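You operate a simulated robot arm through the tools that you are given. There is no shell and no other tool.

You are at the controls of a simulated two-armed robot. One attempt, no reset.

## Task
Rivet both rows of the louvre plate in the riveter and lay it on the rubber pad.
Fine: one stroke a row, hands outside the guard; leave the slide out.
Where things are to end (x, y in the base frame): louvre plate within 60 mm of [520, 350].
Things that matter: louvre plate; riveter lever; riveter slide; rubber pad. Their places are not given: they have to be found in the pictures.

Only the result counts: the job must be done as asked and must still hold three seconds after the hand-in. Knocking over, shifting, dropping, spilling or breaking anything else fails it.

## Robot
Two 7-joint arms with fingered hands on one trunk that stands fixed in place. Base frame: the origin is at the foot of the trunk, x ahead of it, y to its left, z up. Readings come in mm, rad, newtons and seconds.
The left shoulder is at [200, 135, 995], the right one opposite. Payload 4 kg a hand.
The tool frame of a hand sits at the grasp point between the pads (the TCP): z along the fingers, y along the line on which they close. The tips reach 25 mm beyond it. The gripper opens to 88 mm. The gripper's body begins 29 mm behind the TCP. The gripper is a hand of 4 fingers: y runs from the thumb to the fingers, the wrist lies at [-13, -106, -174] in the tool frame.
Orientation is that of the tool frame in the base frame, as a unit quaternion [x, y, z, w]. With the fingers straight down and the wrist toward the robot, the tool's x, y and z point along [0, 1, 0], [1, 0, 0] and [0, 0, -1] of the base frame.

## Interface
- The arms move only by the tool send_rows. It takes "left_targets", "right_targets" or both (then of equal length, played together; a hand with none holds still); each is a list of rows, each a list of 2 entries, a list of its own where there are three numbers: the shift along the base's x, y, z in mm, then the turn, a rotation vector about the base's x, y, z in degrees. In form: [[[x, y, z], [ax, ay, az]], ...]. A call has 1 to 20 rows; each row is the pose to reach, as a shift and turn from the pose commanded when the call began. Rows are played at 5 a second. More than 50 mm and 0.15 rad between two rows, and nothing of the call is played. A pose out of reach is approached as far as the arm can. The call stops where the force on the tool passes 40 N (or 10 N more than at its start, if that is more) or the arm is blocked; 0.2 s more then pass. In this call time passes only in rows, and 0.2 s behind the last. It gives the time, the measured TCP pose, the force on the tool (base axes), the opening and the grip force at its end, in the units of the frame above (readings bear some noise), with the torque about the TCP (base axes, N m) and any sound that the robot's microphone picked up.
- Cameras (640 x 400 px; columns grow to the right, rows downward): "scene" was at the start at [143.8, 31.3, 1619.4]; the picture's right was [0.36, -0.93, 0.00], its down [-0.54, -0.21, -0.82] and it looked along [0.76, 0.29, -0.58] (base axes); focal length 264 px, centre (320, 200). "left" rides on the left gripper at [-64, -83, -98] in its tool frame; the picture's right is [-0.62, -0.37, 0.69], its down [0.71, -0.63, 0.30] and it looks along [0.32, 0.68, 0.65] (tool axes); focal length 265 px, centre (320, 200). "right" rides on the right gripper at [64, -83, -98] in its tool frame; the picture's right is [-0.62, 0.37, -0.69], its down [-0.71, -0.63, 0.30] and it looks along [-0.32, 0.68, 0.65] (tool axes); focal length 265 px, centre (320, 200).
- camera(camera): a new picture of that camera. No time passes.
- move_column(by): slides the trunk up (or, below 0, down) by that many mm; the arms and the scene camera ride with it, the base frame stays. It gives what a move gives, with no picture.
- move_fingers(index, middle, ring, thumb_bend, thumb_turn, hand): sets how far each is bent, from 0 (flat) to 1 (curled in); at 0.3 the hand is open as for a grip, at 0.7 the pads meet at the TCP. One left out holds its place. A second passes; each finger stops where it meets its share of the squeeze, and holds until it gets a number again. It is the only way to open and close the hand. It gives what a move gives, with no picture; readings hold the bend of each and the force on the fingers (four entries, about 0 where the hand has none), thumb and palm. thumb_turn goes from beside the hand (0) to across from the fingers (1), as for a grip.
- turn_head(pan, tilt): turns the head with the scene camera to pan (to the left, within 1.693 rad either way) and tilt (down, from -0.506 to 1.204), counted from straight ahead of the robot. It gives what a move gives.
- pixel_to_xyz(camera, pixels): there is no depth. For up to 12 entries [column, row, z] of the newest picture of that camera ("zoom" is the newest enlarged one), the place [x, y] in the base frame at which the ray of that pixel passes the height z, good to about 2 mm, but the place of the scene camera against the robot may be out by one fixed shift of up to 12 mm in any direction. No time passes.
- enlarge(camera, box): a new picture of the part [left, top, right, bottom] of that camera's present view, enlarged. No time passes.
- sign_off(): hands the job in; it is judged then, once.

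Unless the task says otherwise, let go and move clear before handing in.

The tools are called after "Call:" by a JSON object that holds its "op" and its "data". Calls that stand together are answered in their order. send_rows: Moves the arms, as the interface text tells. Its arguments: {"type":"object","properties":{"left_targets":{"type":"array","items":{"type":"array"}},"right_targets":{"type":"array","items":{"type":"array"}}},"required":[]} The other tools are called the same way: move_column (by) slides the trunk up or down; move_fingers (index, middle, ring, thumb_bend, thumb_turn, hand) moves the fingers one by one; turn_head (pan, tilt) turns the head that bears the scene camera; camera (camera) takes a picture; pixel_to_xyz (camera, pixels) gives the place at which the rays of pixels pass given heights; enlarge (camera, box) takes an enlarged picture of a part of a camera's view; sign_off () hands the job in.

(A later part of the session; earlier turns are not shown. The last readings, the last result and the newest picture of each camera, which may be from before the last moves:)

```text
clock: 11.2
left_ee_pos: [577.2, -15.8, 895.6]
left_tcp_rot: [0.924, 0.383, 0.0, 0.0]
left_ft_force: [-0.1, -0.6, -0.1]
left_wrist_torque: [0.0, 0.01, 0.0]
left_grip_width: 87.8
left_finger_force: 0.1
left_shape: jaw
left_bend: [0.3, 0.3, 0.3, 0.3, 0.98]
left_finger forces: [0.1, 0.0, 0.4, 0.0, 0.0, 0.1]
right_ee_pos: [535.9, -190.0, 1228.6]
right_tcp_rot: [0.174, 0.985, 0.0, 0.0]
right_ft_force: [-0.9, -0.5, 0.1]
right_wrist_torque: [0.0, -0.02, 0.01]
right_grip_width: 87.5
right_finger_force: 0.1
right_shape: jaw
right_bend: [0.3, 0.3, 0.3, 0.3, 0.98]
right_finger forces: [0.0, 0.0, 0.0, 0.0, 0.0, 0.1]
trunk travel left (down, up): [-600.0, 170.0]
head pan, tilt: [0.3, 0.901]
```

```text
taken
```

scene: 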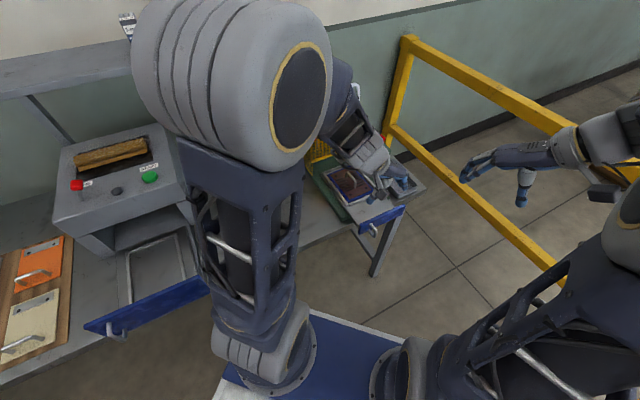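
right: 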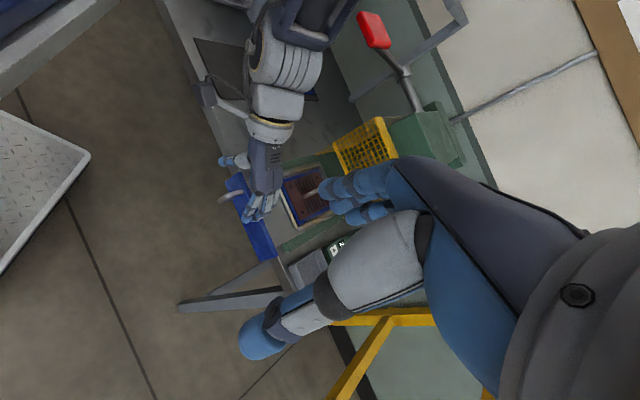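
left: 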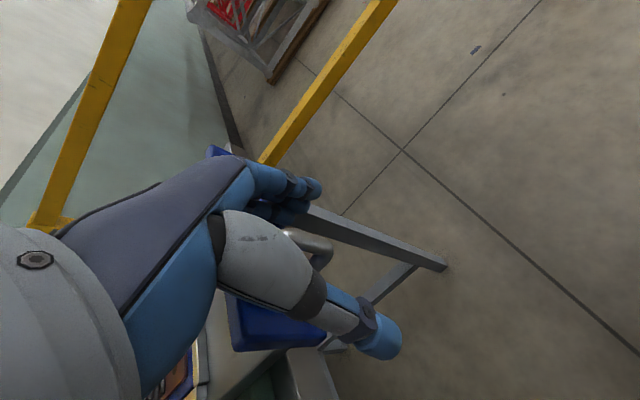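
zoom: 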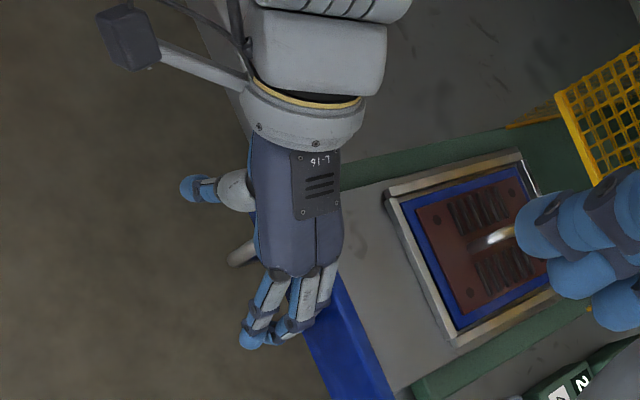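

No contact so far and the handle sits between thumb and fingers. I'll close the hand on it.

Call:
{"op": "move_fingers", "data": {"hand": "left", "index": 0.72, "middle": 0.72, "ring": 0.72, "thumb_bend": 0.72}}

Call:
{"op": "camera", "data": {"camera": "left"}}

Call:
{"op": "enlarge", "data": {"camera": "right", "box": [190, 110, 310, 250]}}

```text
clock: 12.2
left_ee_pos: [576.7, -15.9, 893.8]
left_tcp_rot: [0.924, 0.383, 0.0, 0.0]
left_ft_force: [4.1, -6.2, -5.3]
left_wrist_torque: [-0.07, -0.04, -0.18]
left_grip_width: 0.3
left_finger_force: 5.3
left_shape: fingers
left_bend: [0.72, 0.68, 0.67, 0.71, 0.98]
left_finger forces: [0.0, 4.0, 6.3, 0.0, 0.0, 0.0]
right_ee_pos: [536.1, -189.5, 1229.1]
right_tcp_rot: [0.174, 0.985, 0.0, -0.001]
right_ft_force: [0.3, 0.4, -0.6]
right_wrist_torque: [-0.01, -0.01, 0.0]
right_grip_width: 87.6
right_finger_force: 0.1
right_shape: jaw
right_bend: [0.3, 0.3, 0.3, 0.3, 0.98]
right_finger forces: [0.0, 0.1, 0.1, 0.0, 0.0, 0.0]
trunk travel left (down, up): [-600.0, 170.0]
head pan, tilt: [0.3, 0.901]
```

```text
taken
```

left: 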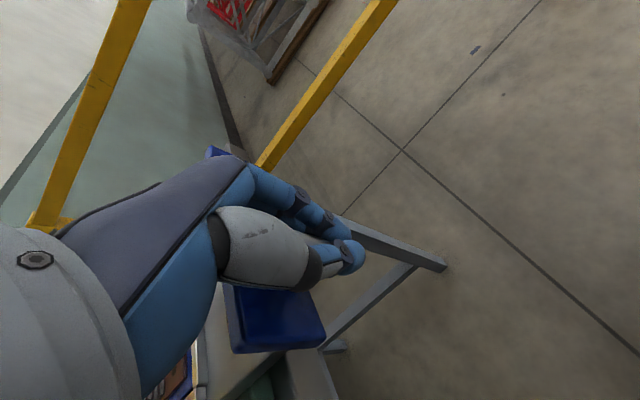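

```text
2.86 times, centred on (250, 180) of right
```

zoom: 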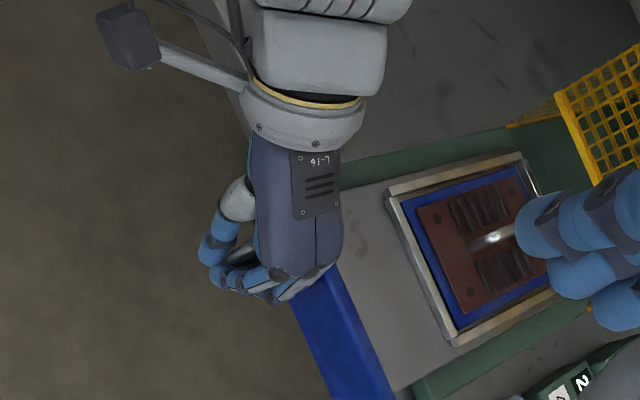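

The fingers met each other: middle and ring touch the handle but the thumb missed it, so this isn't a secure grip. A better option may be to grip the front plate's raised lip across its thickness with the right hand (closing along the slide), so I'll check how far that lip stands above the slide surface.

Call:
{"op": "pixel_to_xyz", "data": {"camera": "right", "pixels": [[262.4, 195, 880], [262.4, 195, 900], [262.4, 195, 920]]}}

Call:
{"op": "move_fingers", "data": {"hand": "left", "index": 0.3, "middle": 0.3, "ring": 0.3, "thumb_bend": 0.3}}

```text
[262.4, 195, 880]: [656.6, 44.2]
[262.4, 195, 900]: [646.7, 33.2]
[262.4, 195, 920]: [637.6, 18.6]
```

```text
clock: 13.2
left_ee_pos: [576.7, -14.5, 894.2]
left_tcp_rot: [0.924, 0.383, 0.0, 0.001]
left_ft_force: [0.1, -0.1, -0.5]
left_wrist_torque: [0.03, 0.02, 0.03]
left_grip_width: 84.2
left_finger_force: 0.0
left_shape: fingers
left_bend: [0.3, 0.3, 0.3, 0.3, 0.98]
left_finger forces: [0.0, 0.0, 0.1, 0.0, 0.1, 0.0]
right_ee_pos: [535.6, -190.3, 1229.5]
right_tcp_rot: [0.174, 0.985, 0.0, 0.0]
right_ft_force: [0.2, -0.8, -0.3]
right_wrist_torque: [-0.02, -0.01, -0.02]
right_grip_width: 87.7
right_finger_force: 0.1
right_shape: jaw
right_bend: [0.3, 0.3, 0.3, 0.3, 0.98]
right_finger forces: [0.0, 0.1, 0.0, 0.0, 0.0, 0.0]
trunk travel left (down, up): [-600.0, 170.0]
head pan, tilt: [0.3, 0.901]
```

The slide surface is at z ≈ 886, so the blue front plate stands about 38 mm above it, good for a positive right-hand grip. I'll retract the left hand straight up and carry it over to above the lever knob.

Call:
{"op": "send_rows", "data": {"left_targets": [[[0, 0, 48], [0, 0, 0]], [[0, 0, 96], [0, 0, 0]], [[0, 0, 144], [0, 0, 0]], [[0, 0, 192], [0, 0, 0]], [[0, 0, 240], [0, 0, 0]], [[0, 0, 288], [0, 0, 0]], [[0, 0, 336], [0, 0, 0]], [[0, 0, 384], [0, 0, 0]], [[0, 0, 436], [0, 0, 0]]]}}

```text
refused: row 9 steps farther than a row can; nothing moved
```

The last step was over 50 mm, so nothing moved. I'll resend with smaller steps and include the lateral move to above the knob.

Call:
{"op": "send_rows", "data": {"left_targets": [[[0, 0, 48], [0, 0, 0]], [[0, 0, 96], [0, 0, 0]], [[0, 0, 144], [0, 0, 0]], [[0, 0, 192], [0, 0, 0]], [[0, 0, 240], [0, 0, 0]], [[0, 0, 288], [0, 0, 0]], [[0, 0, 336], [0, 0, 0]], [[0, 0, 384], [0, 0, 0]], [[0, 0, 430], [0, 0, 0]], [[5, 40, 436], [0, 0, 0]], [[10, 80, 436], [0, 0, 0]], [[16, 120, 436], [0, 0, 0]], [[21, 160, 436], [0, 0, 0]], [[26, 200, 436], [0, 0, 0]], [[31, 235, 436], [0, 0, 0]]]}}

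Call:
{"op": "camera", "data": {"camera": "left"}}

Call:
{"op": "camera", "data": {"camera": "right"}}

Call:
{"op": "camera", "data": {"camera": "scene"}}

```text
clock: 16.4
left_ee_pos: [607.6, 220.6, 1322.0]
left_tcp_rot: [0.924, 0.383, -0.001, 0.0]
left_ft_force: [-1.3, 0.2, 1.0]
left_wrist_torque: [-0.01, 0.05, 0.0]
left_grip_width: 84.6
left_finger_force: 0.2
left_shape: fingers
left_bend: [0.3, 0.3, 0.3, 0.3, 0.98]
left_finger forces: [0.1, 0.0, 0.1, 0.1, 0.0, 0.0]
right_ee_pos: [535.0, -190.0, 1228.9]
right_tcp_rot: [0.174, 0.985, 0.0, 0.001]
right_ft_force: [-1.4, -0.4, 0.5]
right_wrist_torque: [0.03, -0.03, -0.04]
right_grip_width: 87.7
right_finger_force: 0.0
right_shape: jaw
right_bend: [0.3, 0.3, 0.3, 0.3, 0.98]
right_finger forces: [0.0, 0.0, 0.0, 0.0, 0.1, 0.0]
trunk travel left (down, up): [-600.0, 170.0]
head pan, tilt: [0.3, 0.901]
```

```text
taken
```

left: 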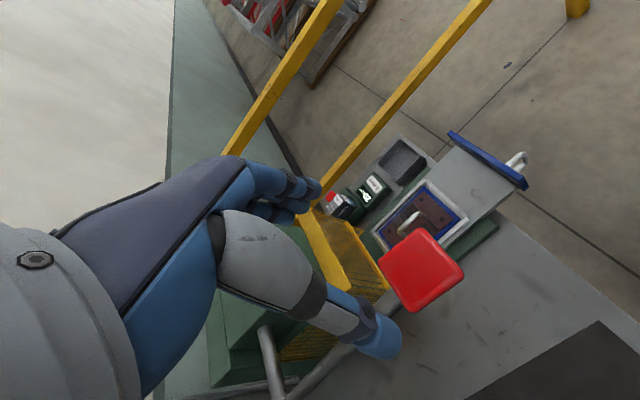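

```text
taken
```

right: 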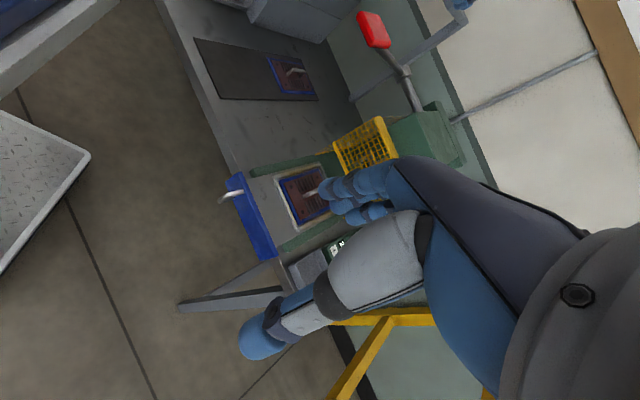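

```text
taken
```

scene: 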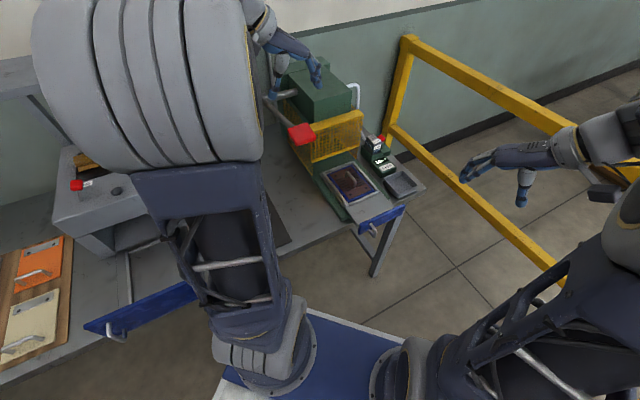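

The left camera now sees the knob at (422,270), with corners (380,265), (425,230), (463,270), (415,310). I'll get its position, and zoom in to see it and the plate.

Call:
{"op": "pixel_to_xyz", "data": {"camera": "left", "pixels": [[422, 268, 1180], [422, 268, 1200], [382, 265, 1200], [427, 230, 1200], [463, 270, 1200], [418, 306, 1200], [285, 392, 1120], [260, 330, 1120]]}}

Call:
{"op": "enlarge", "data": {"camera": "left", "box": [340, 160, 540, 330]}}

Call:
{"op": "enlarge", "data": {"camera": "right", "box": [330, 0, 450, 130]}}

```text
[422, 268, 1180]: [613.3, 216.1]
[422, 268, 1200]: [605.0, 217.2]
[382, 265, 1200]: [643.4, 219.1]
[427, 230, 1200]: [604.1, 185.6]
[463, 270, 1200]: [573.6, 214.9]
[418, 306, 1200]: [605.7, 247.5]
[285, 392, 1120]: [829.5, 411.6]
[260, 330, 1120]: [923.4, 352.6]
```

```text
2.35 times, centred on (440, 245) of left
```

zoom: 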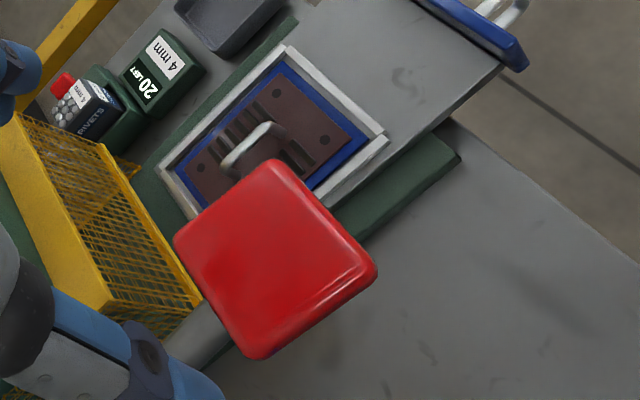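

```text
3.08 times, centred on (390, 65) of right
```

zoom: 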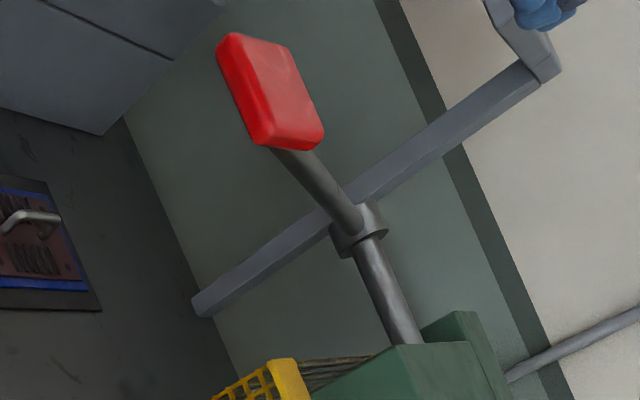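

The knob is about 52 × 42 mm centred near (609, 217, 1193). Now I'll bring the right hand to above the front plate with its closing line along the slide.

Call:
{"op": "send_rows", "data": {"right_targets": [[[14, 20, -10], [0, 0, -3.2]], [[28, 40, -30], [0, 0, -6.3]], [[42, 60, -60], [0, 0, -9.4]], [[56, 80, -95], [0, 0, -12.5]], [[71, 100, -130], [0, 0, -15.6]], [[85, 120, -165], [0, 0, -18.8]], [[99, 140, -200], [0, 0, -22]], [[113, 159, -229], [0, 0, -25]]]}}

Call:
{"op": "camera", "data": {"camera": "right"}}

Call:
{"op": "camera", "data": {"camera": "left"}}

Call:
{"op": "camera", "data": {"camera": "scene"}}

```text
clock: 18.2
left_ee_pos: [606.7, 220.0, 1322.9]
left_tcp_rot: [0.924, 0.383, 0.0, 0.0]
left_ft_force: [-0.1, -0.9, 0.3]
left_wrist_torque: [0.01, 0.0, 0.0]
left_grip_width: 84.4
left_finger_force: 0.1
left_shape: fingers
left_bend: [0.3, 0.3, 0.3, 0.3, 0.98]
left_finger forces: [0.0, 0.0, 0.0, 0.1, 0.1, 0.1]
right_ee_pos: [652.7, -35.7, 1000.9]
right_tcp_rot: [0.382, 0.924, 0.0, -0.001]
right_ft_force: [0.8, 0.1, 0.3]
right_wrist_torque: [-0.01, 0.0, 0.03]
right_grip_width: 87.8
right_finger_force: 0.2
right_shape: jaw
right_bend: [0.3, 0.3, 0.3, 0.3, 0.98]
right_finger forces: [0.0, 0.0, 0.0, 0.1, 0.0, 0.0]
trunk travel left (down, up): [-600.0, 170.0]
head pan, tilt: [0.3, 0.901]
```

```text
taken
```

right: 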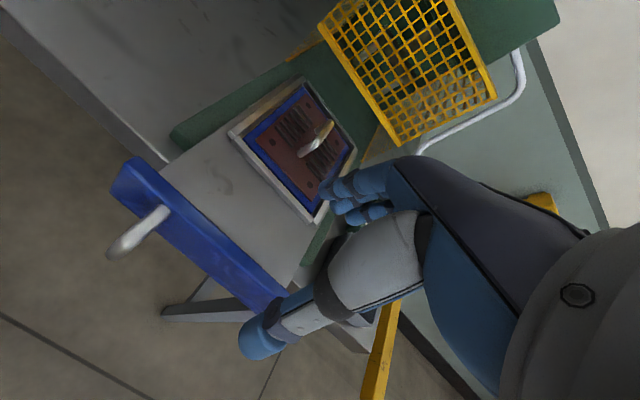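

```text
taken
```

left: 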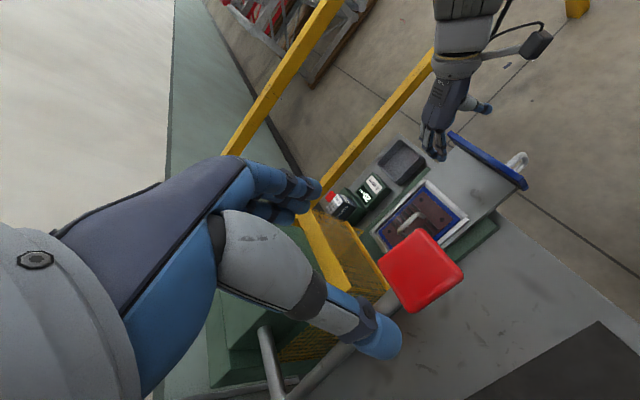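

```text
taken
```

scene: 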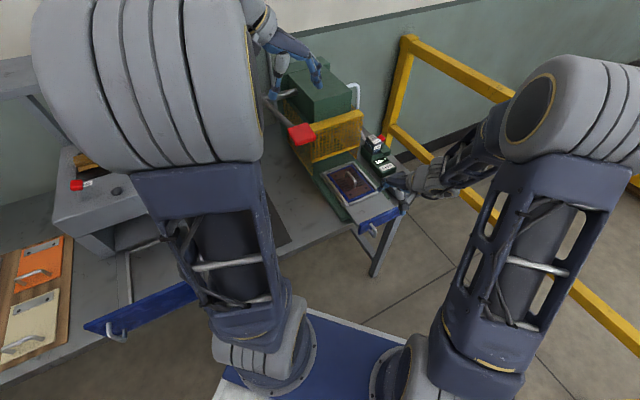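

The right hand is above the front plate with thumb in front and fingers behind it. I'll verify with a zoom before descending.

Call:
{"op": "enlarge", "data": {"camera": "right", "box": [100, 140, 320, 340]}}

Call:
{"op": "enlarge", "data": {"camera": "left", "box": [370, 90, 540, 240]}}

Call:
{"op": "pixel_to_xyz", "data": {"camera": "right", "pixels": [[135, 158, 924], [288, 290, 924], [235, 134, 895], [318, 218, 895], [276, 84, 895]]}}

```text
2.00 times, centred on (210, 240) of right
```

zoom: 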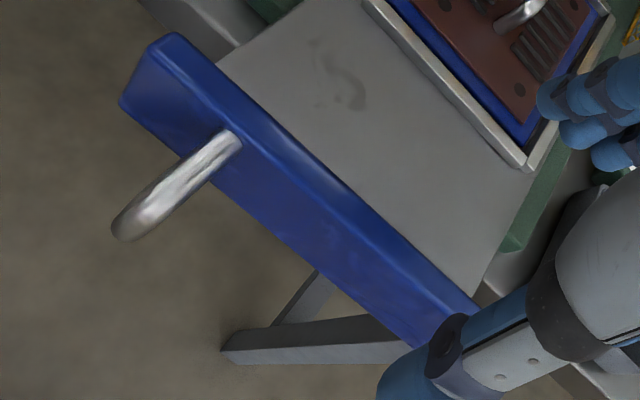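

```text
2.67 times, centred on (455, 165) of left
```

zoom: 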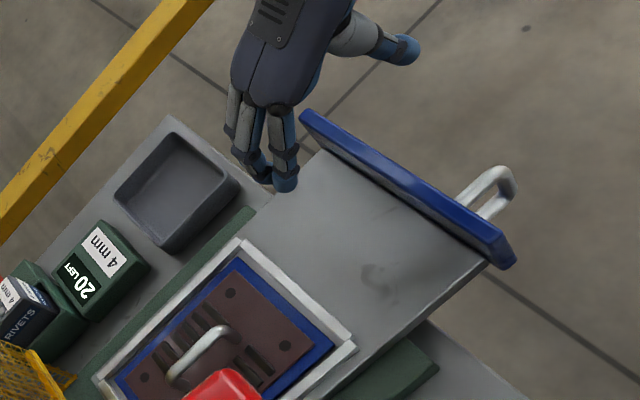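

```text
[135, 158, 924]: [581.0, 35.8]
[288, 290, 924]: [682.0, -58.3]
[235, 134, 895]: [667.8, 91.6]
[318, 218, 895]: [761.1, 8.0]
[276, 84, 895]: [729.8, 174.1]
```

Front plate runs from (581,36) to about (700,-83) at z 924 and the right fingers will land behind it. I'll descend to z ≈ 922.

Call:
{"op": "send_rows", "data": {"right_targets": [[[-1, 1, -30], [0, 0, 0]], [[-2, 2, -60], [0, 0, 0]], [[-2, 2, -78], [0, 0, 0]]]}}

Call:
{"op": "camera", "data": {"camera": "right"}}

Call:
{"op": "enlarge", "data": {"camera": "left", "box": [370, 90, 540, 240]}}

```text
clock: 19.1
left_ee_pos: [607.5, 219.8, 1322.2]
left_tcp_rot: [0.924, 0.383, 0.0, 0.0]
left_ft_force: [-0.4, -0.3, -0.2]
left_wrist_torque: [0.03, 0.04, 0.0]
left_grip_width: 84.5
left_finger_force: 0.0
left_shape: fingers
left_bend: [0.3, 0.3, 0.3, 0.3, 0.98]
left_finger forces: [0.0, 0.1, 0.0, 0.0, 0.0, 0.1]
right_ee_pos: [647.6, -32.9, 919.9]
right_tcp_rot: [0.383, 0.924, 0.0, 0.0]
right_ft_force: [0.9, 0.2, -0.4]
right_wrist_torque: [0.03, -0.02, 0.0]
right_grip_width: 88.1
right_finger_force: 0.0
right_shape: jaw
right_bend: [0.3, 0.3, 0.3, 0.3, 0.98]
right_finger forces: [0.0, 0.1, 0.0, 0.1, 0.0, 0.0]
trunk travel left (down, up): [-600.0, 170.0]
head pan, tilt: [0.3, 0.901]
```

```text
taken
```

right: 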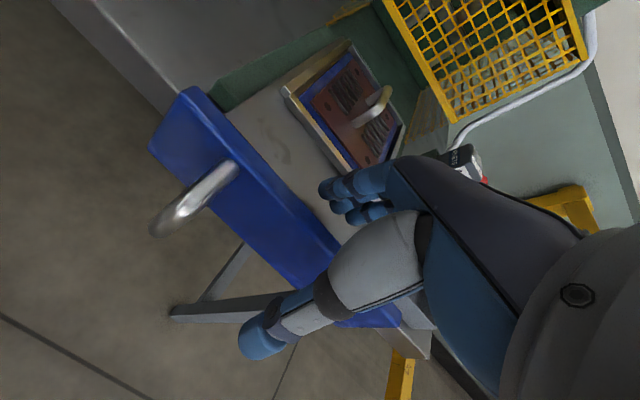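

```text
2.67 times, centred on (455, 165) of left
```

zoom: 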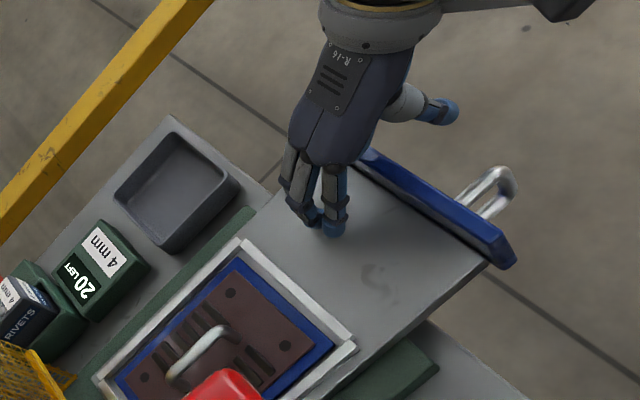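

The thumb is in front of the blue plate and the fingers rest behind it. I'll close the right hand.

Call:
{"op": "move_fingers", "data": {"hand": "right", "index": 0.7, "middle": 0.7, "ring": 0.7, "thumb_bend": 0.7}}

Call:
{"op": "camera", "data": {"camera": "right"}}

Call:
{"op": "enlarge", "data": {"camera": "left", "box": [370, 90, 540, 240]}}

```text
clock: 20.1
left_ee_pos: [608.9, 220.8, 1322.0]
left_tcp_rot: [0.924, 0.383, 0.0, 0.0]
left_ft_force: [0.9, -0.1, 0.7]
left_wrist_torque: [0.0, -0.02, 0.0]
left_grip_width: 84.5
left_finger_force: 0.1
left_shape: fingers
left_bend: [0.3, 0.3, 0.3, 0.3, 0.98]
left_finger forces: [0.0, 0.1, 0.1, 0.1, 0.0, 0.1]
right_ee_pos: [647.2, -32.2, 921.1]
right_tcp_rot: [0.382, 0.924, 0.0, 0.0]
right_ft_force: [2.5, 2.5, -1.2]
right_wrist_torque: [0.05, -0.05, 0.09]
right_grip_width: 6.4
right_finger_force: 4.4
right_shape: fingers
right_bend: [0.66, 0.67, 0.67, 0.66, 0.98]
right_finger forces: [2.2, 2.3, 2.0, 0.0, 2.6, 0.1]
trunk travel left (down, up): [-600.0, 170.0]
head pan, tilt: [0.3, 0.901]
```

```text
taken
```

right: 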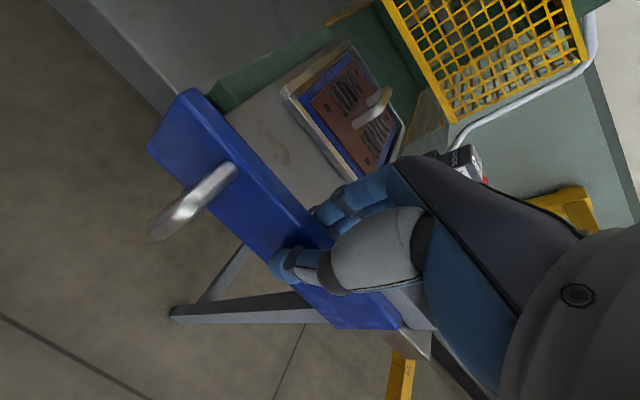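

```text
2.67 times, centred on (455, 165) of left
```

zoom: 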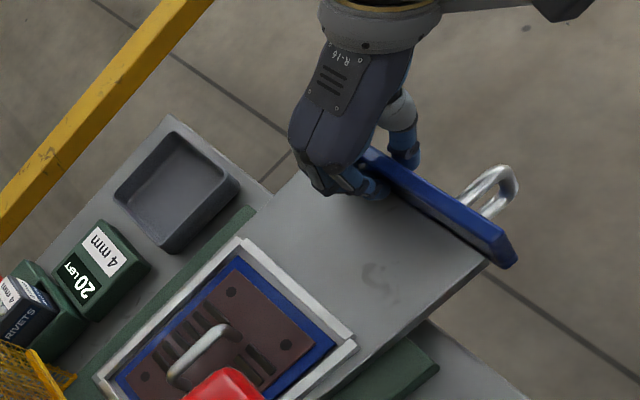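

The front plate is held (grip width 6.4 mm, forces on all three fingers and thumb). I'll push the slide in along its direction in small steps.

Call:
{"op": "send_rows", "data": {"right_targets": [[[7, 7, 0], [0, 0, 0]], [[14, 14, 0], [0, 0, 0]], [[21, 21, 0], [0, 0, 0]], [[28, 28, 0], [0, 0, 0]], [[35, 35, 0], [0, 0, 0]]]}}

Call:
{"op": "camera", "data": {"camera": "right"}}

Call:
{"op": "camera", "data": {"camera": "left"}}

```text
clock: 21.2
left_ee_pos: [607.5, 219.7, 1321.2]
left_tcp_rot: [0.924, 0.382, 0.0, 0.0]
left_ft_force: [-0.4, 0.9, 0.9]
left_wrist_torque: [0.04, -0.04, 0.0]
left_grip_width: 84.4
left_finger_force: 0.0
left_shape: fingers
left_bend: [0.3, 0.3, 0.3, 0.3, 0.98]
left_finger forces: [0.0, 0.0, 0.0, 0.0, 0.0, 0.1]
right_ee_pos: [683.9, 3.6, 921.0]
right_tcp_rot: [0.383, 0.924, -0.001, 0.0]
right_ft_force: [1.0, -1.4, 0.4]
right_wrist_torque: [-0.04, 0.02, 0.04]
right_grip_width: 6.4
right_finger_force: 3.4
right_shape: fingers
right_bend: [0.69, 0.69, 0.69, 0.65, 0.97]
right_finger forces: [1.3, 1.2, 0.8, 0.0, 3.8, 0.0]
trunk travel left (down, up): [-600.0, 170.0]
head pan, tilt: [0.3, 0.901]
```

```text
taken
```

right: 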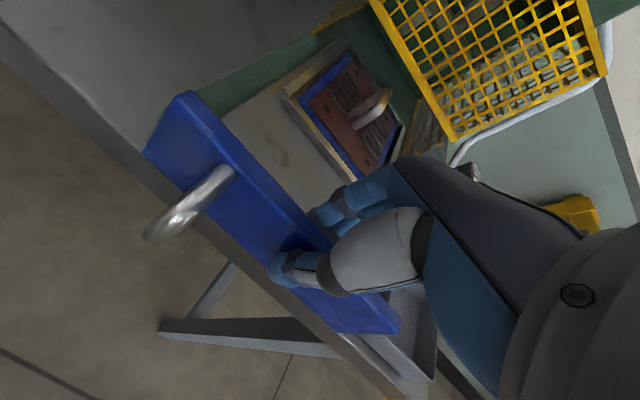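

```text
taken
```

left: 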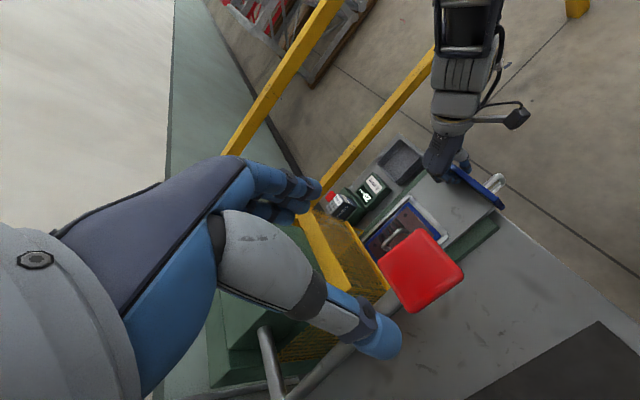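

The slide moves easily with about 50 mm done and no sound. I'll continue pushing in and watch force and sound.

Call:
{"op": "send_rows", "data": {"right_targets": [[[7, 7, 0], [0, 0, 0]], [[14, 14, 0], [0, 0, 0]], [[21, 21, 0], [0, 0, 0]], [[28, 28, 0], [0, 0, 0]], [[35, 35, 0], [0, 0, 0]]]}}

Call:
{"op": "camera", "data": {"camera": "right"}}

Call:
{"op": "enlarge", "data": {"camera": "left", "box": [280, 120, 540, 330]}}

```text
clock: 22.4
left_ee_pos: [607.1, 220.2, 1321.8]
left_tcp_rot: [0.924, 0.382, 0.001, -0.001]
left_ft_force: [0.6, 0.3, 0.4]
left_wrist_torque: [-0.03, 0.01, 0.03]
left_grip_width: 84.3
left_finger_force: 0.0
left_shape: fingers
left_bend: [0.3, 0.3, 0.3, 0.3, 0.98]
left_finger forces: [0.1, 0.1, 0.0, 0.1, 0.0, 0.1]
right_ee_pos: [719.7, 39.4, 923.0]
right_tcp_rot: [0.383, 0.924, 0.001, 0.0]
right_ft_force: [1.3, -1.6, -1.5]
right_wrist_torque: [-0.04, -0.03, 0.07]
right_grip_width: 6.3
right_finger_force: 3.1
right_shape: fingers
right_bend: [0.69, 0.69, 0.69, 0.65, 0.97]
right_finger forces: [1.1, 1.0, 0.7, 0.0, 3.5, 0.0]
trunk travel left (down, up): [-600.0, 170.0]
head pan, tilt: [0.3, 0.901]
```

```text
taken
```

right: 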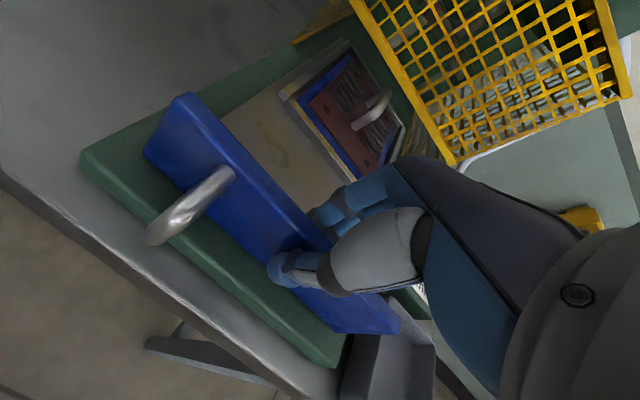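

```text
1.90 times, centred on (410, 225) of left
```

zoom: 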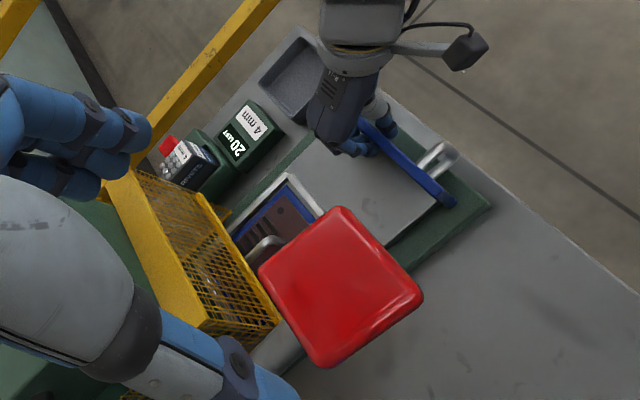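

About 100 mm in, still free. I'll push another 50 mm.

Call:
{"op": "send_rows", "data": {"right_targets": [[[7, 7, 0], [0, 0, 0]], [[14, 14, 0], [0, 0, 0]], [[21, 21, 0], [0, 0, 0]], [[28, 28, 0], [0, 0, 0]], [[35, 35, 0], [0, 0, 0]]]}}

Call:
{"op": "camera", "data": {"camera": "right"}}

Call:
{"op": "enlarge", "data": {"camera": "left", "box": [280, 120, 540, 330]}}

```text
clock: 23.6
left_ee_pos: [608.0, 220.1, 1323.0]
left_tcp_rot: [0.924, 0.383, 0.0, 0.0]
left_ft_force: [-0.1, 0.7, 0.4]
left_wrist_torque: [0.02, 0.0, 0.02]
left_grip_width: 84.5
left_finger_force: 0.1
left_shape: fingers
left_bend: [0.3, 0.3, 0.3, 0.3, 0.98]
left_finger forces: [0.0, 0.1, 0.1, 0.1, 0.0, 0.0]
right_ee_pos: [753.5, 74.6, 921.7]
right_tcp_rot: [0.383, 0.924, 0.0, 0.0]
right_ft_force: [-0.6, -2.6, 0.8]
right_wrist_torque: [-0.04, 0.04, 0.04]
right_grip_width: 6.8
right_finger_force: 3.4
right_shape: fingers
right_bend: [0.69, 0.69, 0.7, 0.64, 0.98]
right_finger forces: [0.7, 0.9, 0.4, 0.0, 4.1, 0.0]
trunk travel left (down, up): [-600.0, 170.0]
head pan, tilt: [0.3, 0.901]
```

```text
taken
```

right: 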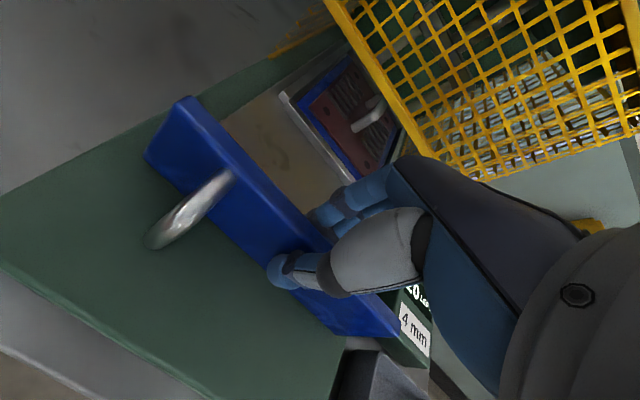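

```text
1.90 times, centred on (410, 225) of left
```

zoom: 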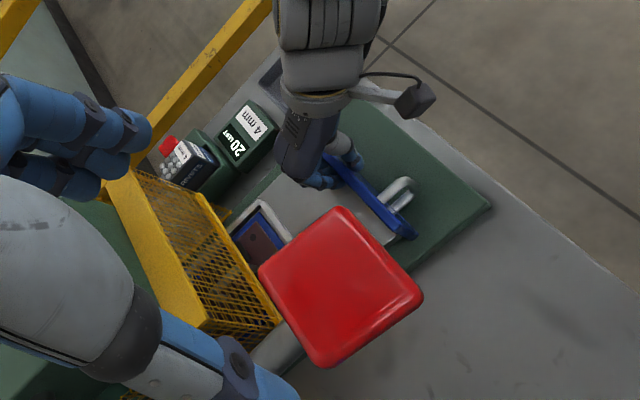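

Still free at about 150 mm; I'll check where the guard's front edge lies so the hand stays outside.

Call:
{"op": "pixel_to_xyz", "data": {"camera": "left", "pixels": [[389, 288, 900], [389, 288, 1000], [360, 230.3, 900], [360, 230.3, 1000]]}}

Call:
{"op": "pixel_to_xyz", "data": {"camera": "right", "pixels": [[326, 2, 900], [326, 2, 970], [470, 178, 900], [470, 178, 970]]}}

Call:
{"op": "enlarge", "data": {"camera": "right", "box": [260, 0, 500, 200]}}

```text
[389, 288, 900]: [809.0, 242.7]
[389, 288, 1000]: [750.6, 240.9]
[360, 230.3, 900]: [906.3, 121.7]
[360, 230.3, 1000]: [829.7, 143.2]
```

```text
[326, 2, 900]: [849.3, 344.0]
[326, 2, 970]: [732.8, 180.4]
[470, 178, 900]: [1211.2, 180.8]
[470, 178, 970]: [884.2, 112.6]
```

```text
2.00 times, centred on (380, 100) of right
```

zoom: 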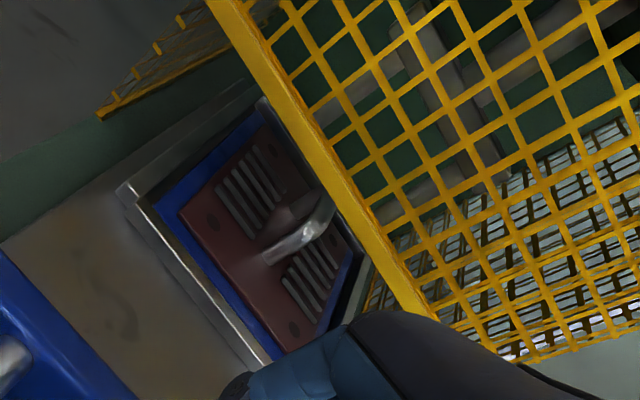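

The guard's front lies near u ≈ 716 with its lower edge at z ≈ 944, about 90 mm beyond my hand, so there is room. I'll keep pushing in smaller steps.

Call:
{"op": "send_rows", "data": {"right_targets": [[[5, 5, 0], [0, 0, 0]], [[10, 10, 0], [0, 0, 0]], [[15, 15, 0], [0, 0, 0]], [[20, 20, 0], [0, 0, 0]], [[25, 25, 0], [0, 0, 0]]]}}

Call:
{"op": "camera", "data": {"camera": "right"}}

Call:
{"op": "enlarge", "data": {"camera": "left", "box": [280, 120, 540, 330]}}

```text
clock: 24.9
left_ee_pos: [607.7, 220.4, 1322.9]
left_tcp_rot: [0.924, 0.383, 0.0, -0.001]
left_ft_force: [-0.6, 0.0, -0.8]
left_wrist_torque: [0.01, -0.01, 0.02]
left_grip_width: 84.6
left_finger_force: 0.0
left_shape: fingers
left_bend: [0.3, 0.3, 0.3, 0.3, 0.98]
left_finger forces: [0.0, 0.0, 0.0, 0.0, 0.0, 0.0]
right_ee_pos: [777.3, 98.9, 921.0]
right_tcp_rot: [0.382, 0.924, 0.0, 0.0]
right_ft_force: [-0.5, -0.9, 1.3]
right_wrist_torque: [-0.03, 0.02, 0.03]
right_grip_width: 6.6
right_finger_force: 3.4
right_shape: fingers
right_bend: [0.69, 0.69, 0.69, 0.65, 0.98]
right_finger forces: [1.0, 1.4, 0.9, 0.0, 3.9, 0.0]
trunk travel left (down, up): [-600.0, 170.0]
head pan, tilt: [0.3, 0.901]
```

```text
taken
```

right: 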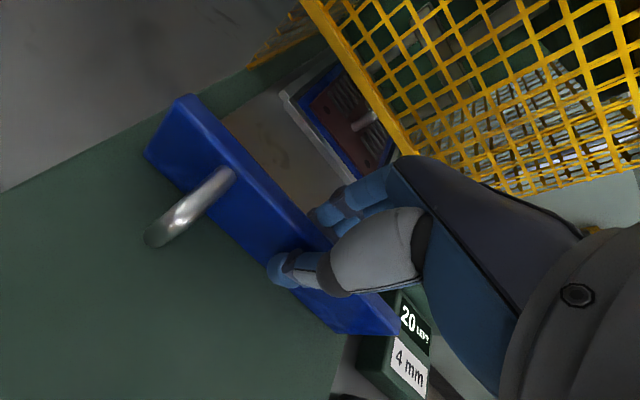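

```text
1.90 times, centred on (410, 225) of left
```

zoom: 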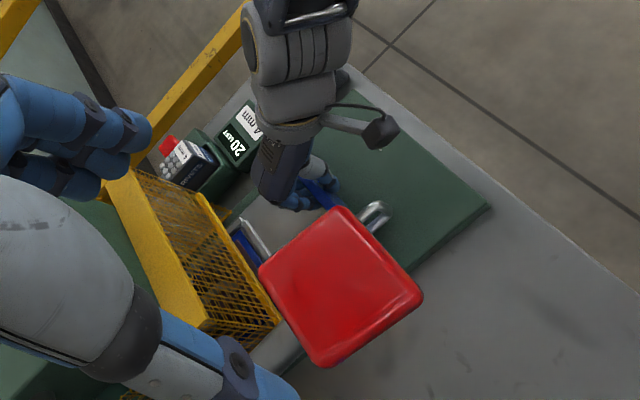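

Still free at 185 mm of travel. I'll push further in 7 mm steps and watch the force.

Call:
{"op": "send_rows", "data": {"right_targets": [[[5, 5, 0], [0, 0, 0]], [[10, 10, 0], [0, 0, 0]], [[15, 15, 0], [0, 0, 0]], [[20, 20, 0], [0, 0, 0]]]}}

Call:
{"op": "camera", "data": {"camera": "right"}}

Call:
{"op": "enlarge", "data": {"camera": "left", "box": [280, 120, 540, 330]}}

```text
clock: 25.9
left_ee_pos: [608.2, 219.6, 1322.8]
left_tcp_rot: [0.924, 0.383, -0.001, 0.0]
left_ft_force: [-0.5, -1.2, -0.8]
left_wrist_torque: [0.02, 0.0, -0.03]
left_grip_width: 84.2
left_finger_force: 0.0
left_shape: fingers
left_bend: [0.3, 0.3, 0.3, 0.3, 0.98]
left_finger forces: [0.0, 0.0, 0.0, 0.0, 0.0, 0.0]
right_ee_pos: [798.6, 119.7, 921.0]
right_tcp_rot: [0.383, 0.924, 0.0, 0.0]
right_ft_force: [-0.7, -0.6, 2.3]
right_wrist_torque: [-0.03, -0.01, 0.06]
right_grip_width: 6.4
right_finger_force: 3.4
right_shape: fingers
right_bend: [0.69, 0.69, 0.69, 0.65, 0.97]
right_finger forces: [1.1, 1.2, 0.9, 0.0, 3.8, 0.0]
trunk travel left (down, up): [-600.0, 170.0]
head pan, tilt: [0.3, 0.901]
```

```text
taken
```

right: 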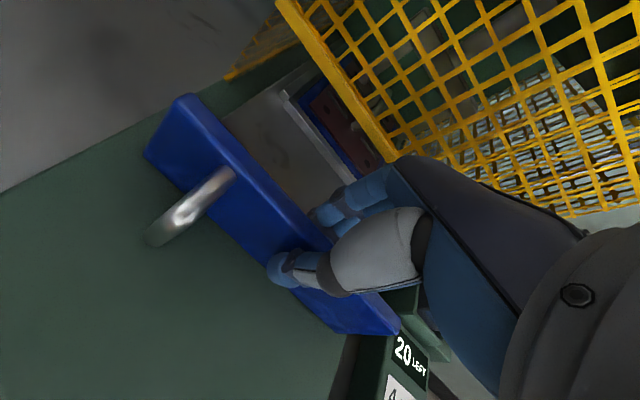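

```text
1.90 times, centred on (410, 225) of left
```

zoom: 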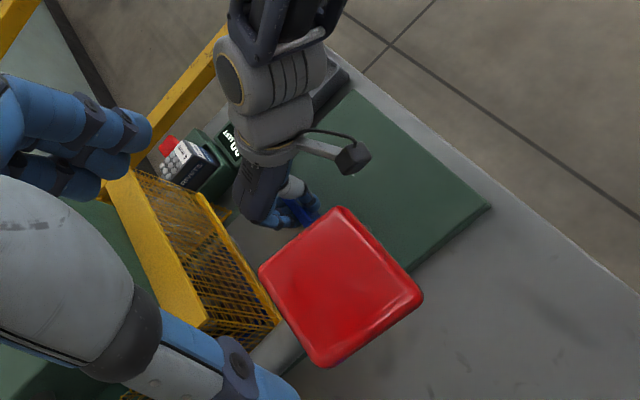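

Travel is about 213 mm and still free; the hand body is now closer to the guard. I'll recheck the guard's front plane with the current right view before going further.

Call:
{"op": "pixel_to_xyz", "data": {"camera": "right", "pixels": [[279, 3, 930], [279, 3, 960], [388, 160, 930], [388, 160, 960], [284, 92, 895], [350, 178, 895]]}}

Call:
{"op": "enlarge", "data": {"camera": "right", "box": [200, 0, 440, 200]}}

Call:
{"op": "camera", "data": {"camera": "scene"}}

```text
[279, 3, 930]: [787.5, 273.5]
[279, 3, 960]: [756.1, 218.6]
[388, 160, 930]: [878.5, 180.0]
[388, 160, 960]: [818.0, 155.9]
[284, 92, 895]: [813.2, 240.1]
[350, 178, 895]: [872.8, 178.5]
```

```text
2.00 times, centred on (320, 100) of right
```

zoom: 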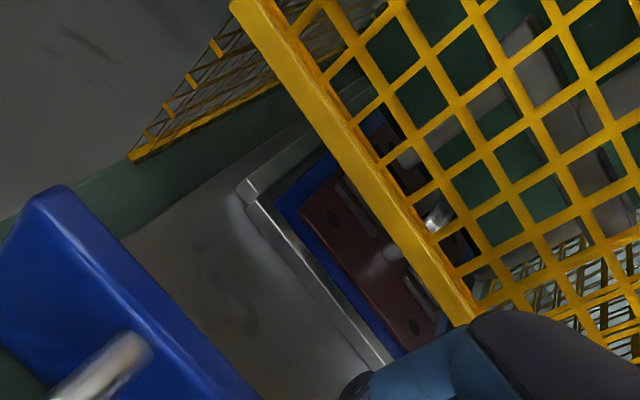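

```text
taken
```

scene: 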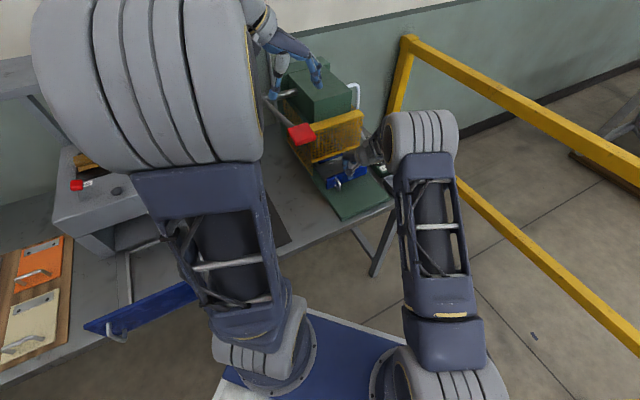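

The guard front is near u ≈ 716–720 and my hand body has maybe 15 mm left before it. I'll push a little more in small steps to feel for the end stop.

Call:
{"op": "send_rows", "data": {"right_targets": [[[2.8, 2.8, 0], [0, 0, 0]], [[5.6, 5.6, 0], [0, 0, 0]], [[8.4, 8.4, 0], [0, 0, 0]]]}}

Call:
{"op": "camera", "data": {"camera": "right"}}

Call:
{"op": "enlarge", "data": {"camera": "left", "box": [300, 140, 470, 290]}}

Call:
{"op": "enlarge", "data": {"camera": "scene", "box": [260, 60, 440, 220]}}

```text
clock: 26.6
left_ee_pos: [608.2, 221.3, 1321.8]
left_tcp_rot: [0.924, 0.382, 0.0, 0.0]
left_ft_force: [0.2, -0.1, -0.1]
left_wrist_torque: [0.0, 0.04, -0.01]
left_grip_width: 84.4
left_finger_force: 0.1
left_shape: fingers
left_bend: [0.3, 0.3, 0.3, 0.3, 0.98]
left_finger forces: [0.1, 0.1, 0.0, 0.0, 0.0, 0.0]
right_ee_pos: [806.6, 127.7, 920.2]
right_tcp_rot: [0.383, 0.924, 0.0, 0.0]
right_ft_force: [-0.8, 0.1, 1.3]
right_wrist_torque: [0.02, 0.06, 0.05]
right_grip_width: 6.5
right_finger_force: 3.3
right_shape: fingers
right_bend: [0.69, 0.69, 0.69, 0.65, 0.97]
right_finger forces: [1.1, 1.2, 0.9, 0.0, 4.0, 0.1]
trunk travel left (down, up): [-600.0, 170.0]
head pan, tilt: [0.3, 0.901]
```

```text
taken
```

right: 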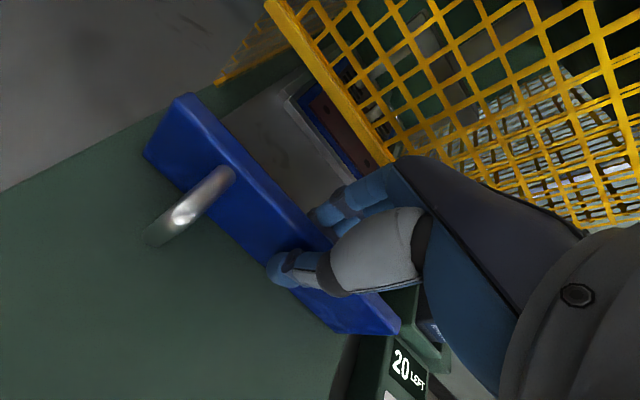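

```text
2.67 times, centred on (385, 215) of left
```

zoom: 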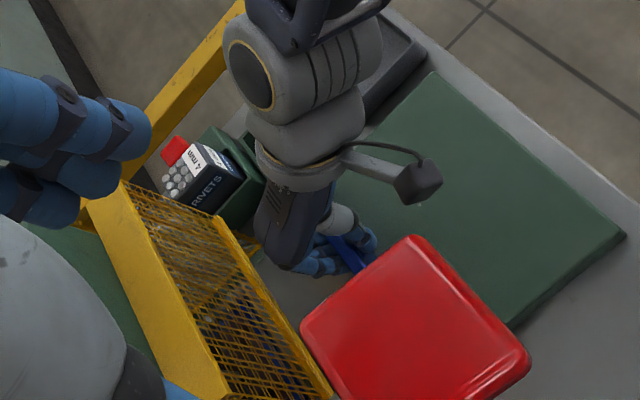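

```text
2.50 times, centred on (350, 140) of scene
```

zoom: 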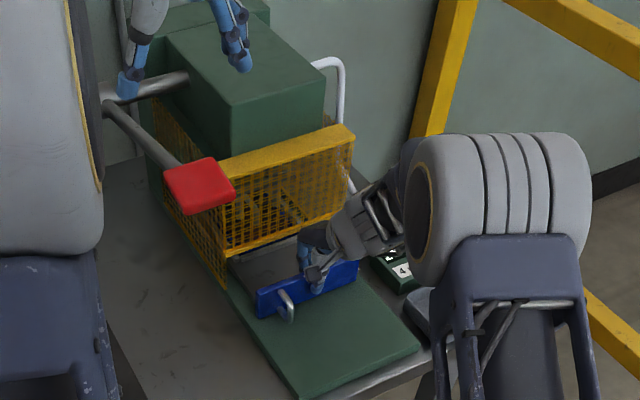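

The hand is getting close to the guard, with no end stop yet. I'll loosen the grip slightly, lift off, and switch to pushing the front face with closed, tilted-back fingers so the hand stays outside the guard.

Call:
{"op": "move_fingers", "data": {"hand": "right", "index": 0.57, "middle": 0.57, "ring": 0.57, "thumb_bend": 0.5}}

Call:
{"op": "send_rows", "data": {"right_targets": [[[0, 0, 25], [0, 0, 0]], [[0, 0, 55], [0, 0, 0]], [[-20, -20, 65], [5.5, -5.5, 0]], [[-40, -40, 65], [11, -11, 0]], [[-50, -50, 65], [17, -17, 0]]]}}

Call:
{"op": "camera", "data": {"camera": "right"}}

Call:
{"op": "enlarge", "data": {"camera": "scene", "box": [260, 60, 440, 220]}}

```text
clock: 27.6
left_ee_pos: [608.4, 220.1, 1322.0]
left_tcp_rot: [0.924, 0.383, 0.0, 0.0]
left_ft_force: [-0.3, 0.0, -0.1]
left_wrist_torque: [0.02, 0.01, 0.01]
left_grip_width: 84.4
left_finger_force: 0.0
left_shape: fingers
left_bend: [0.3, 0.3, 0.3, 0.3, 0.98]
left_finger forces: [0.0, 0.0, 0.1, 0.1, 0.1, 0.0]
right_ee_pos: [807.4, 128.3, 921.0]
right_tcp_rot: [0.383, 0.924, 0.0, 0.0]
right_ft_force: [0.0, 0.0, 0.6]
right_wrist_torque: [0.0, -0.01, 0.0]
right_grip_width: 34.7
right_finger_force: 0.1
right_shape: fingers
right_bend: [0.56, 0.56, 0.56, 0.5, 0.97]
right_finger forces: [0.0, 0.0, 0.1, 0.1, 0.0, 0.0]
trunk travel left (down, up): [-600.0, 170.0]
head pan, tilt: [0.3, 0.901]
```

```text
clock: 28.9
left_ee_pos: [607.2, 220.1, 1322.8]
left_tcp_rot: [0.924, 0.382, 0.0, 0.0]
left_ft_force: [-0.9, 0.2, 0.4]
left_wrist_torque: [-0.07, 0.01, 0.01]
left_grip_width: 84.7
left_finger_force: 0.1
left_shape: fingers
left_bend: [0.3, 0.3, 0.3, 0.3, 0.98]
left_finger forces: [0.0, 0.1, 0.1, 0.1, 0.0, 0.0]
right_ee_pos: [754.6, 78.5, 987.2]
right_tcp_rot: [0.374, 0.903, 0.194, 0.082]
right_ft_force: [-0.9, 0.4, -0.8]
right_wrist_torque: [-0.03, -0.02, -0.03]
right_grip_width: 34.8
right_finger_force: 0.0
right_shape: fingers
right_bend: [0.56, 0.56, 0.56, 0.5, 0.97]
right_finger forces: [0.0, 0.1, 0.1, 0.0, 0.1, 0.1]
trunk travel left (down, up): [-600.0, 170.0]
head pan, tilt: [0.3, 0.901]
```

```text
taken
```

right: 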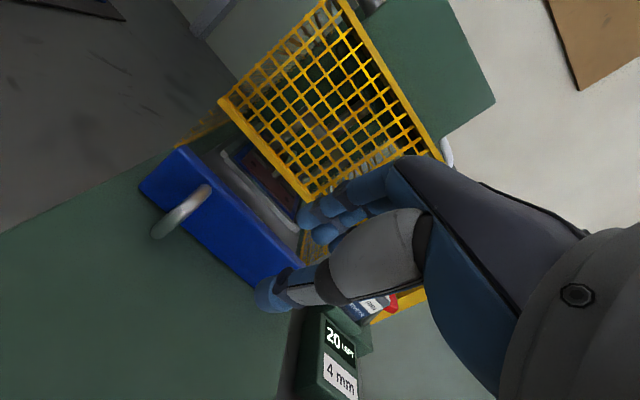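

```text
2.50 times, centred on (350, 140) of scene
```

zoom: 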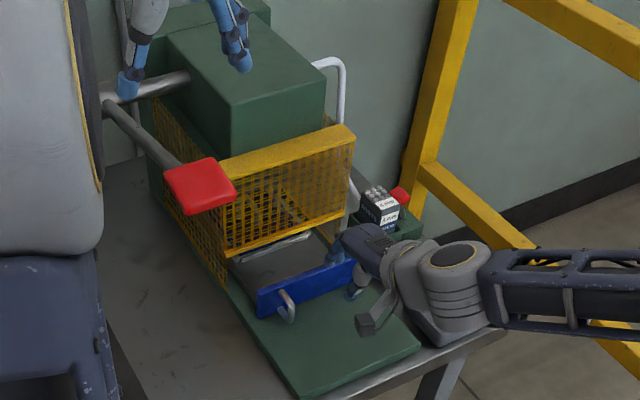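

The slide stayed in and the near nest rail is right at the guard's lower edge. Now I'll close the right fingers and lower the hand in front of the blue plate to push it the rest of the way.

Call:
{"op": "move_fingers", "data": {"hand": "right", "index": 0.7, "middle": 0.7, "ring": 0.7, "thumb_bend": 0.7}}

Call:
{"op": "send_rows", "data": {"right_targets": [[[0, 0, -25], [0, 0, 0]], [[0, 0, -50], [0, 0, 0]], [[0, 0, -72], [0, 0, 0]]]}}

Call:
{"op": "camera", "data": {"camera": "right"}}

Call:
{"op": "enlarge", "data": {"camera": "scene", "box": [260, 60, 440, 220]}}

Call:
{"op": "enlarge", "data": {"camera": "left", "box": [300, 140, 500, 300]}}

```text
clock: 29.9
left_ee_pos: [606.6, 221.1, 1322.1]
left_tcp_rot: [0.924, 0.383, 0.0, 0.0]
left_ft_force: [0.1, 0.3, -0.2]
left_wrist_torque: [-0.01, 0.0, -0.03]
left_grip_width: 84.5
left_finger_force: 0.1
left_shape: fingers
left_bend: [0.3, 0.3, 0.3, 0.3, 0.98]
left_finger forces: [0.1, 0.1, 0.0, 0.0, 0.0, 0.0]
right_ee_pos: [756.7, 79.1, 986.3]
right_tcp_rot: [0.374, 0.904, 0.191, 0.08]
right_ft_force: [-0.5, -0.8, 0.3]
right_wrist_torque: [0.0, -0.03, 0.01]
right_grip_width: 0.0
right_finger_force: 0.1
right_shape: fingers
right_bend: [0.7, 0.7, 0.7, 0.7, 0.97]
right_finger forces: [0.0, 0.0, 0.0, 0.1, 0.1, 0.1]
trunk travel left (down, up): [-600.0, 170.0]
head pan, tilt: [0.3, 0.901]
```

```text
clock: 30.6
left_ee_pos: [606.6, 220.2, 1321.9]
left_tcp_rot: [0.924, 0.382, 0.0, 0.0]
left_ft_force: [-0.9, -0.1, 0.6]
left_wrist_torque: [0.0, 0.02, 0.02]
left_grip_width: 84.7
left_finger_force: 0.1
left_shape: fingers
left_bend: [0.3, 0.3, 0.3, 0.3, 0.98]
left_finger forces: [0.1, 0.1, 0.0, 0.1, 0.0, 0.0]
right_ee_pos: [756.7, 76.7, 915.6]
right_tcp_rot: [0.374, 0.904, 0.194, 0.08]
right_ft_force: [0.6, 0.4, 0.2]
right_wrist_torque: [-0.01, -0.01, 0.03]
right_grip_width: 0.1
right_finger_force: 0.0
right_shape: fingers
right_bend: [0.7, 0.7, 0.7, 0.7, 0.97]
right_finger forces: [0.0, 0.0, 0.0, 0.0, 0.0, 0.0]
trunk travel left (down, up): [-600.0, 170.0]
head pan, tilt: [0.3, 0.901]
```

```text
taken
```

right: 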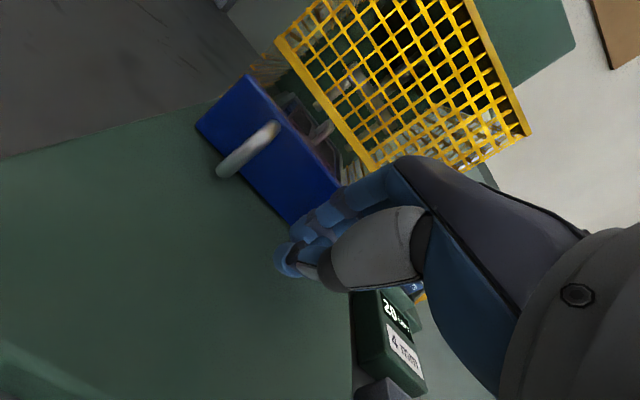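

```text
2.50 times, centred on (350, 140) of scene
```

zoom: 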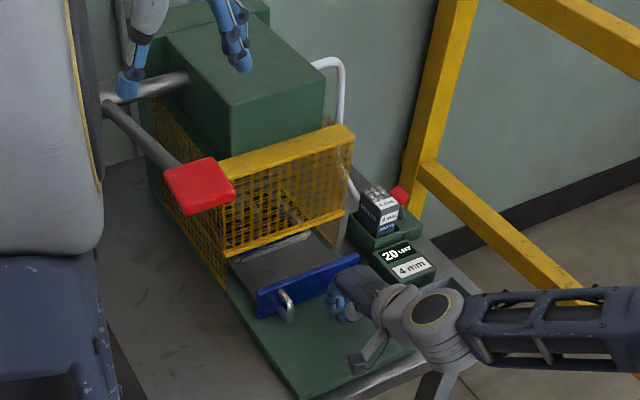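

```text
2.50 times, centred on (400, 220) of left
```

zoom: 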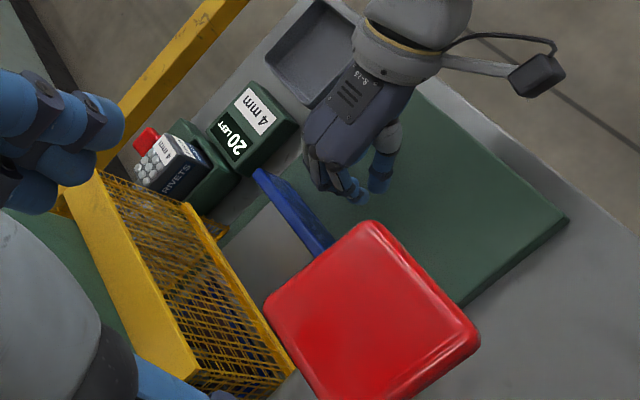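

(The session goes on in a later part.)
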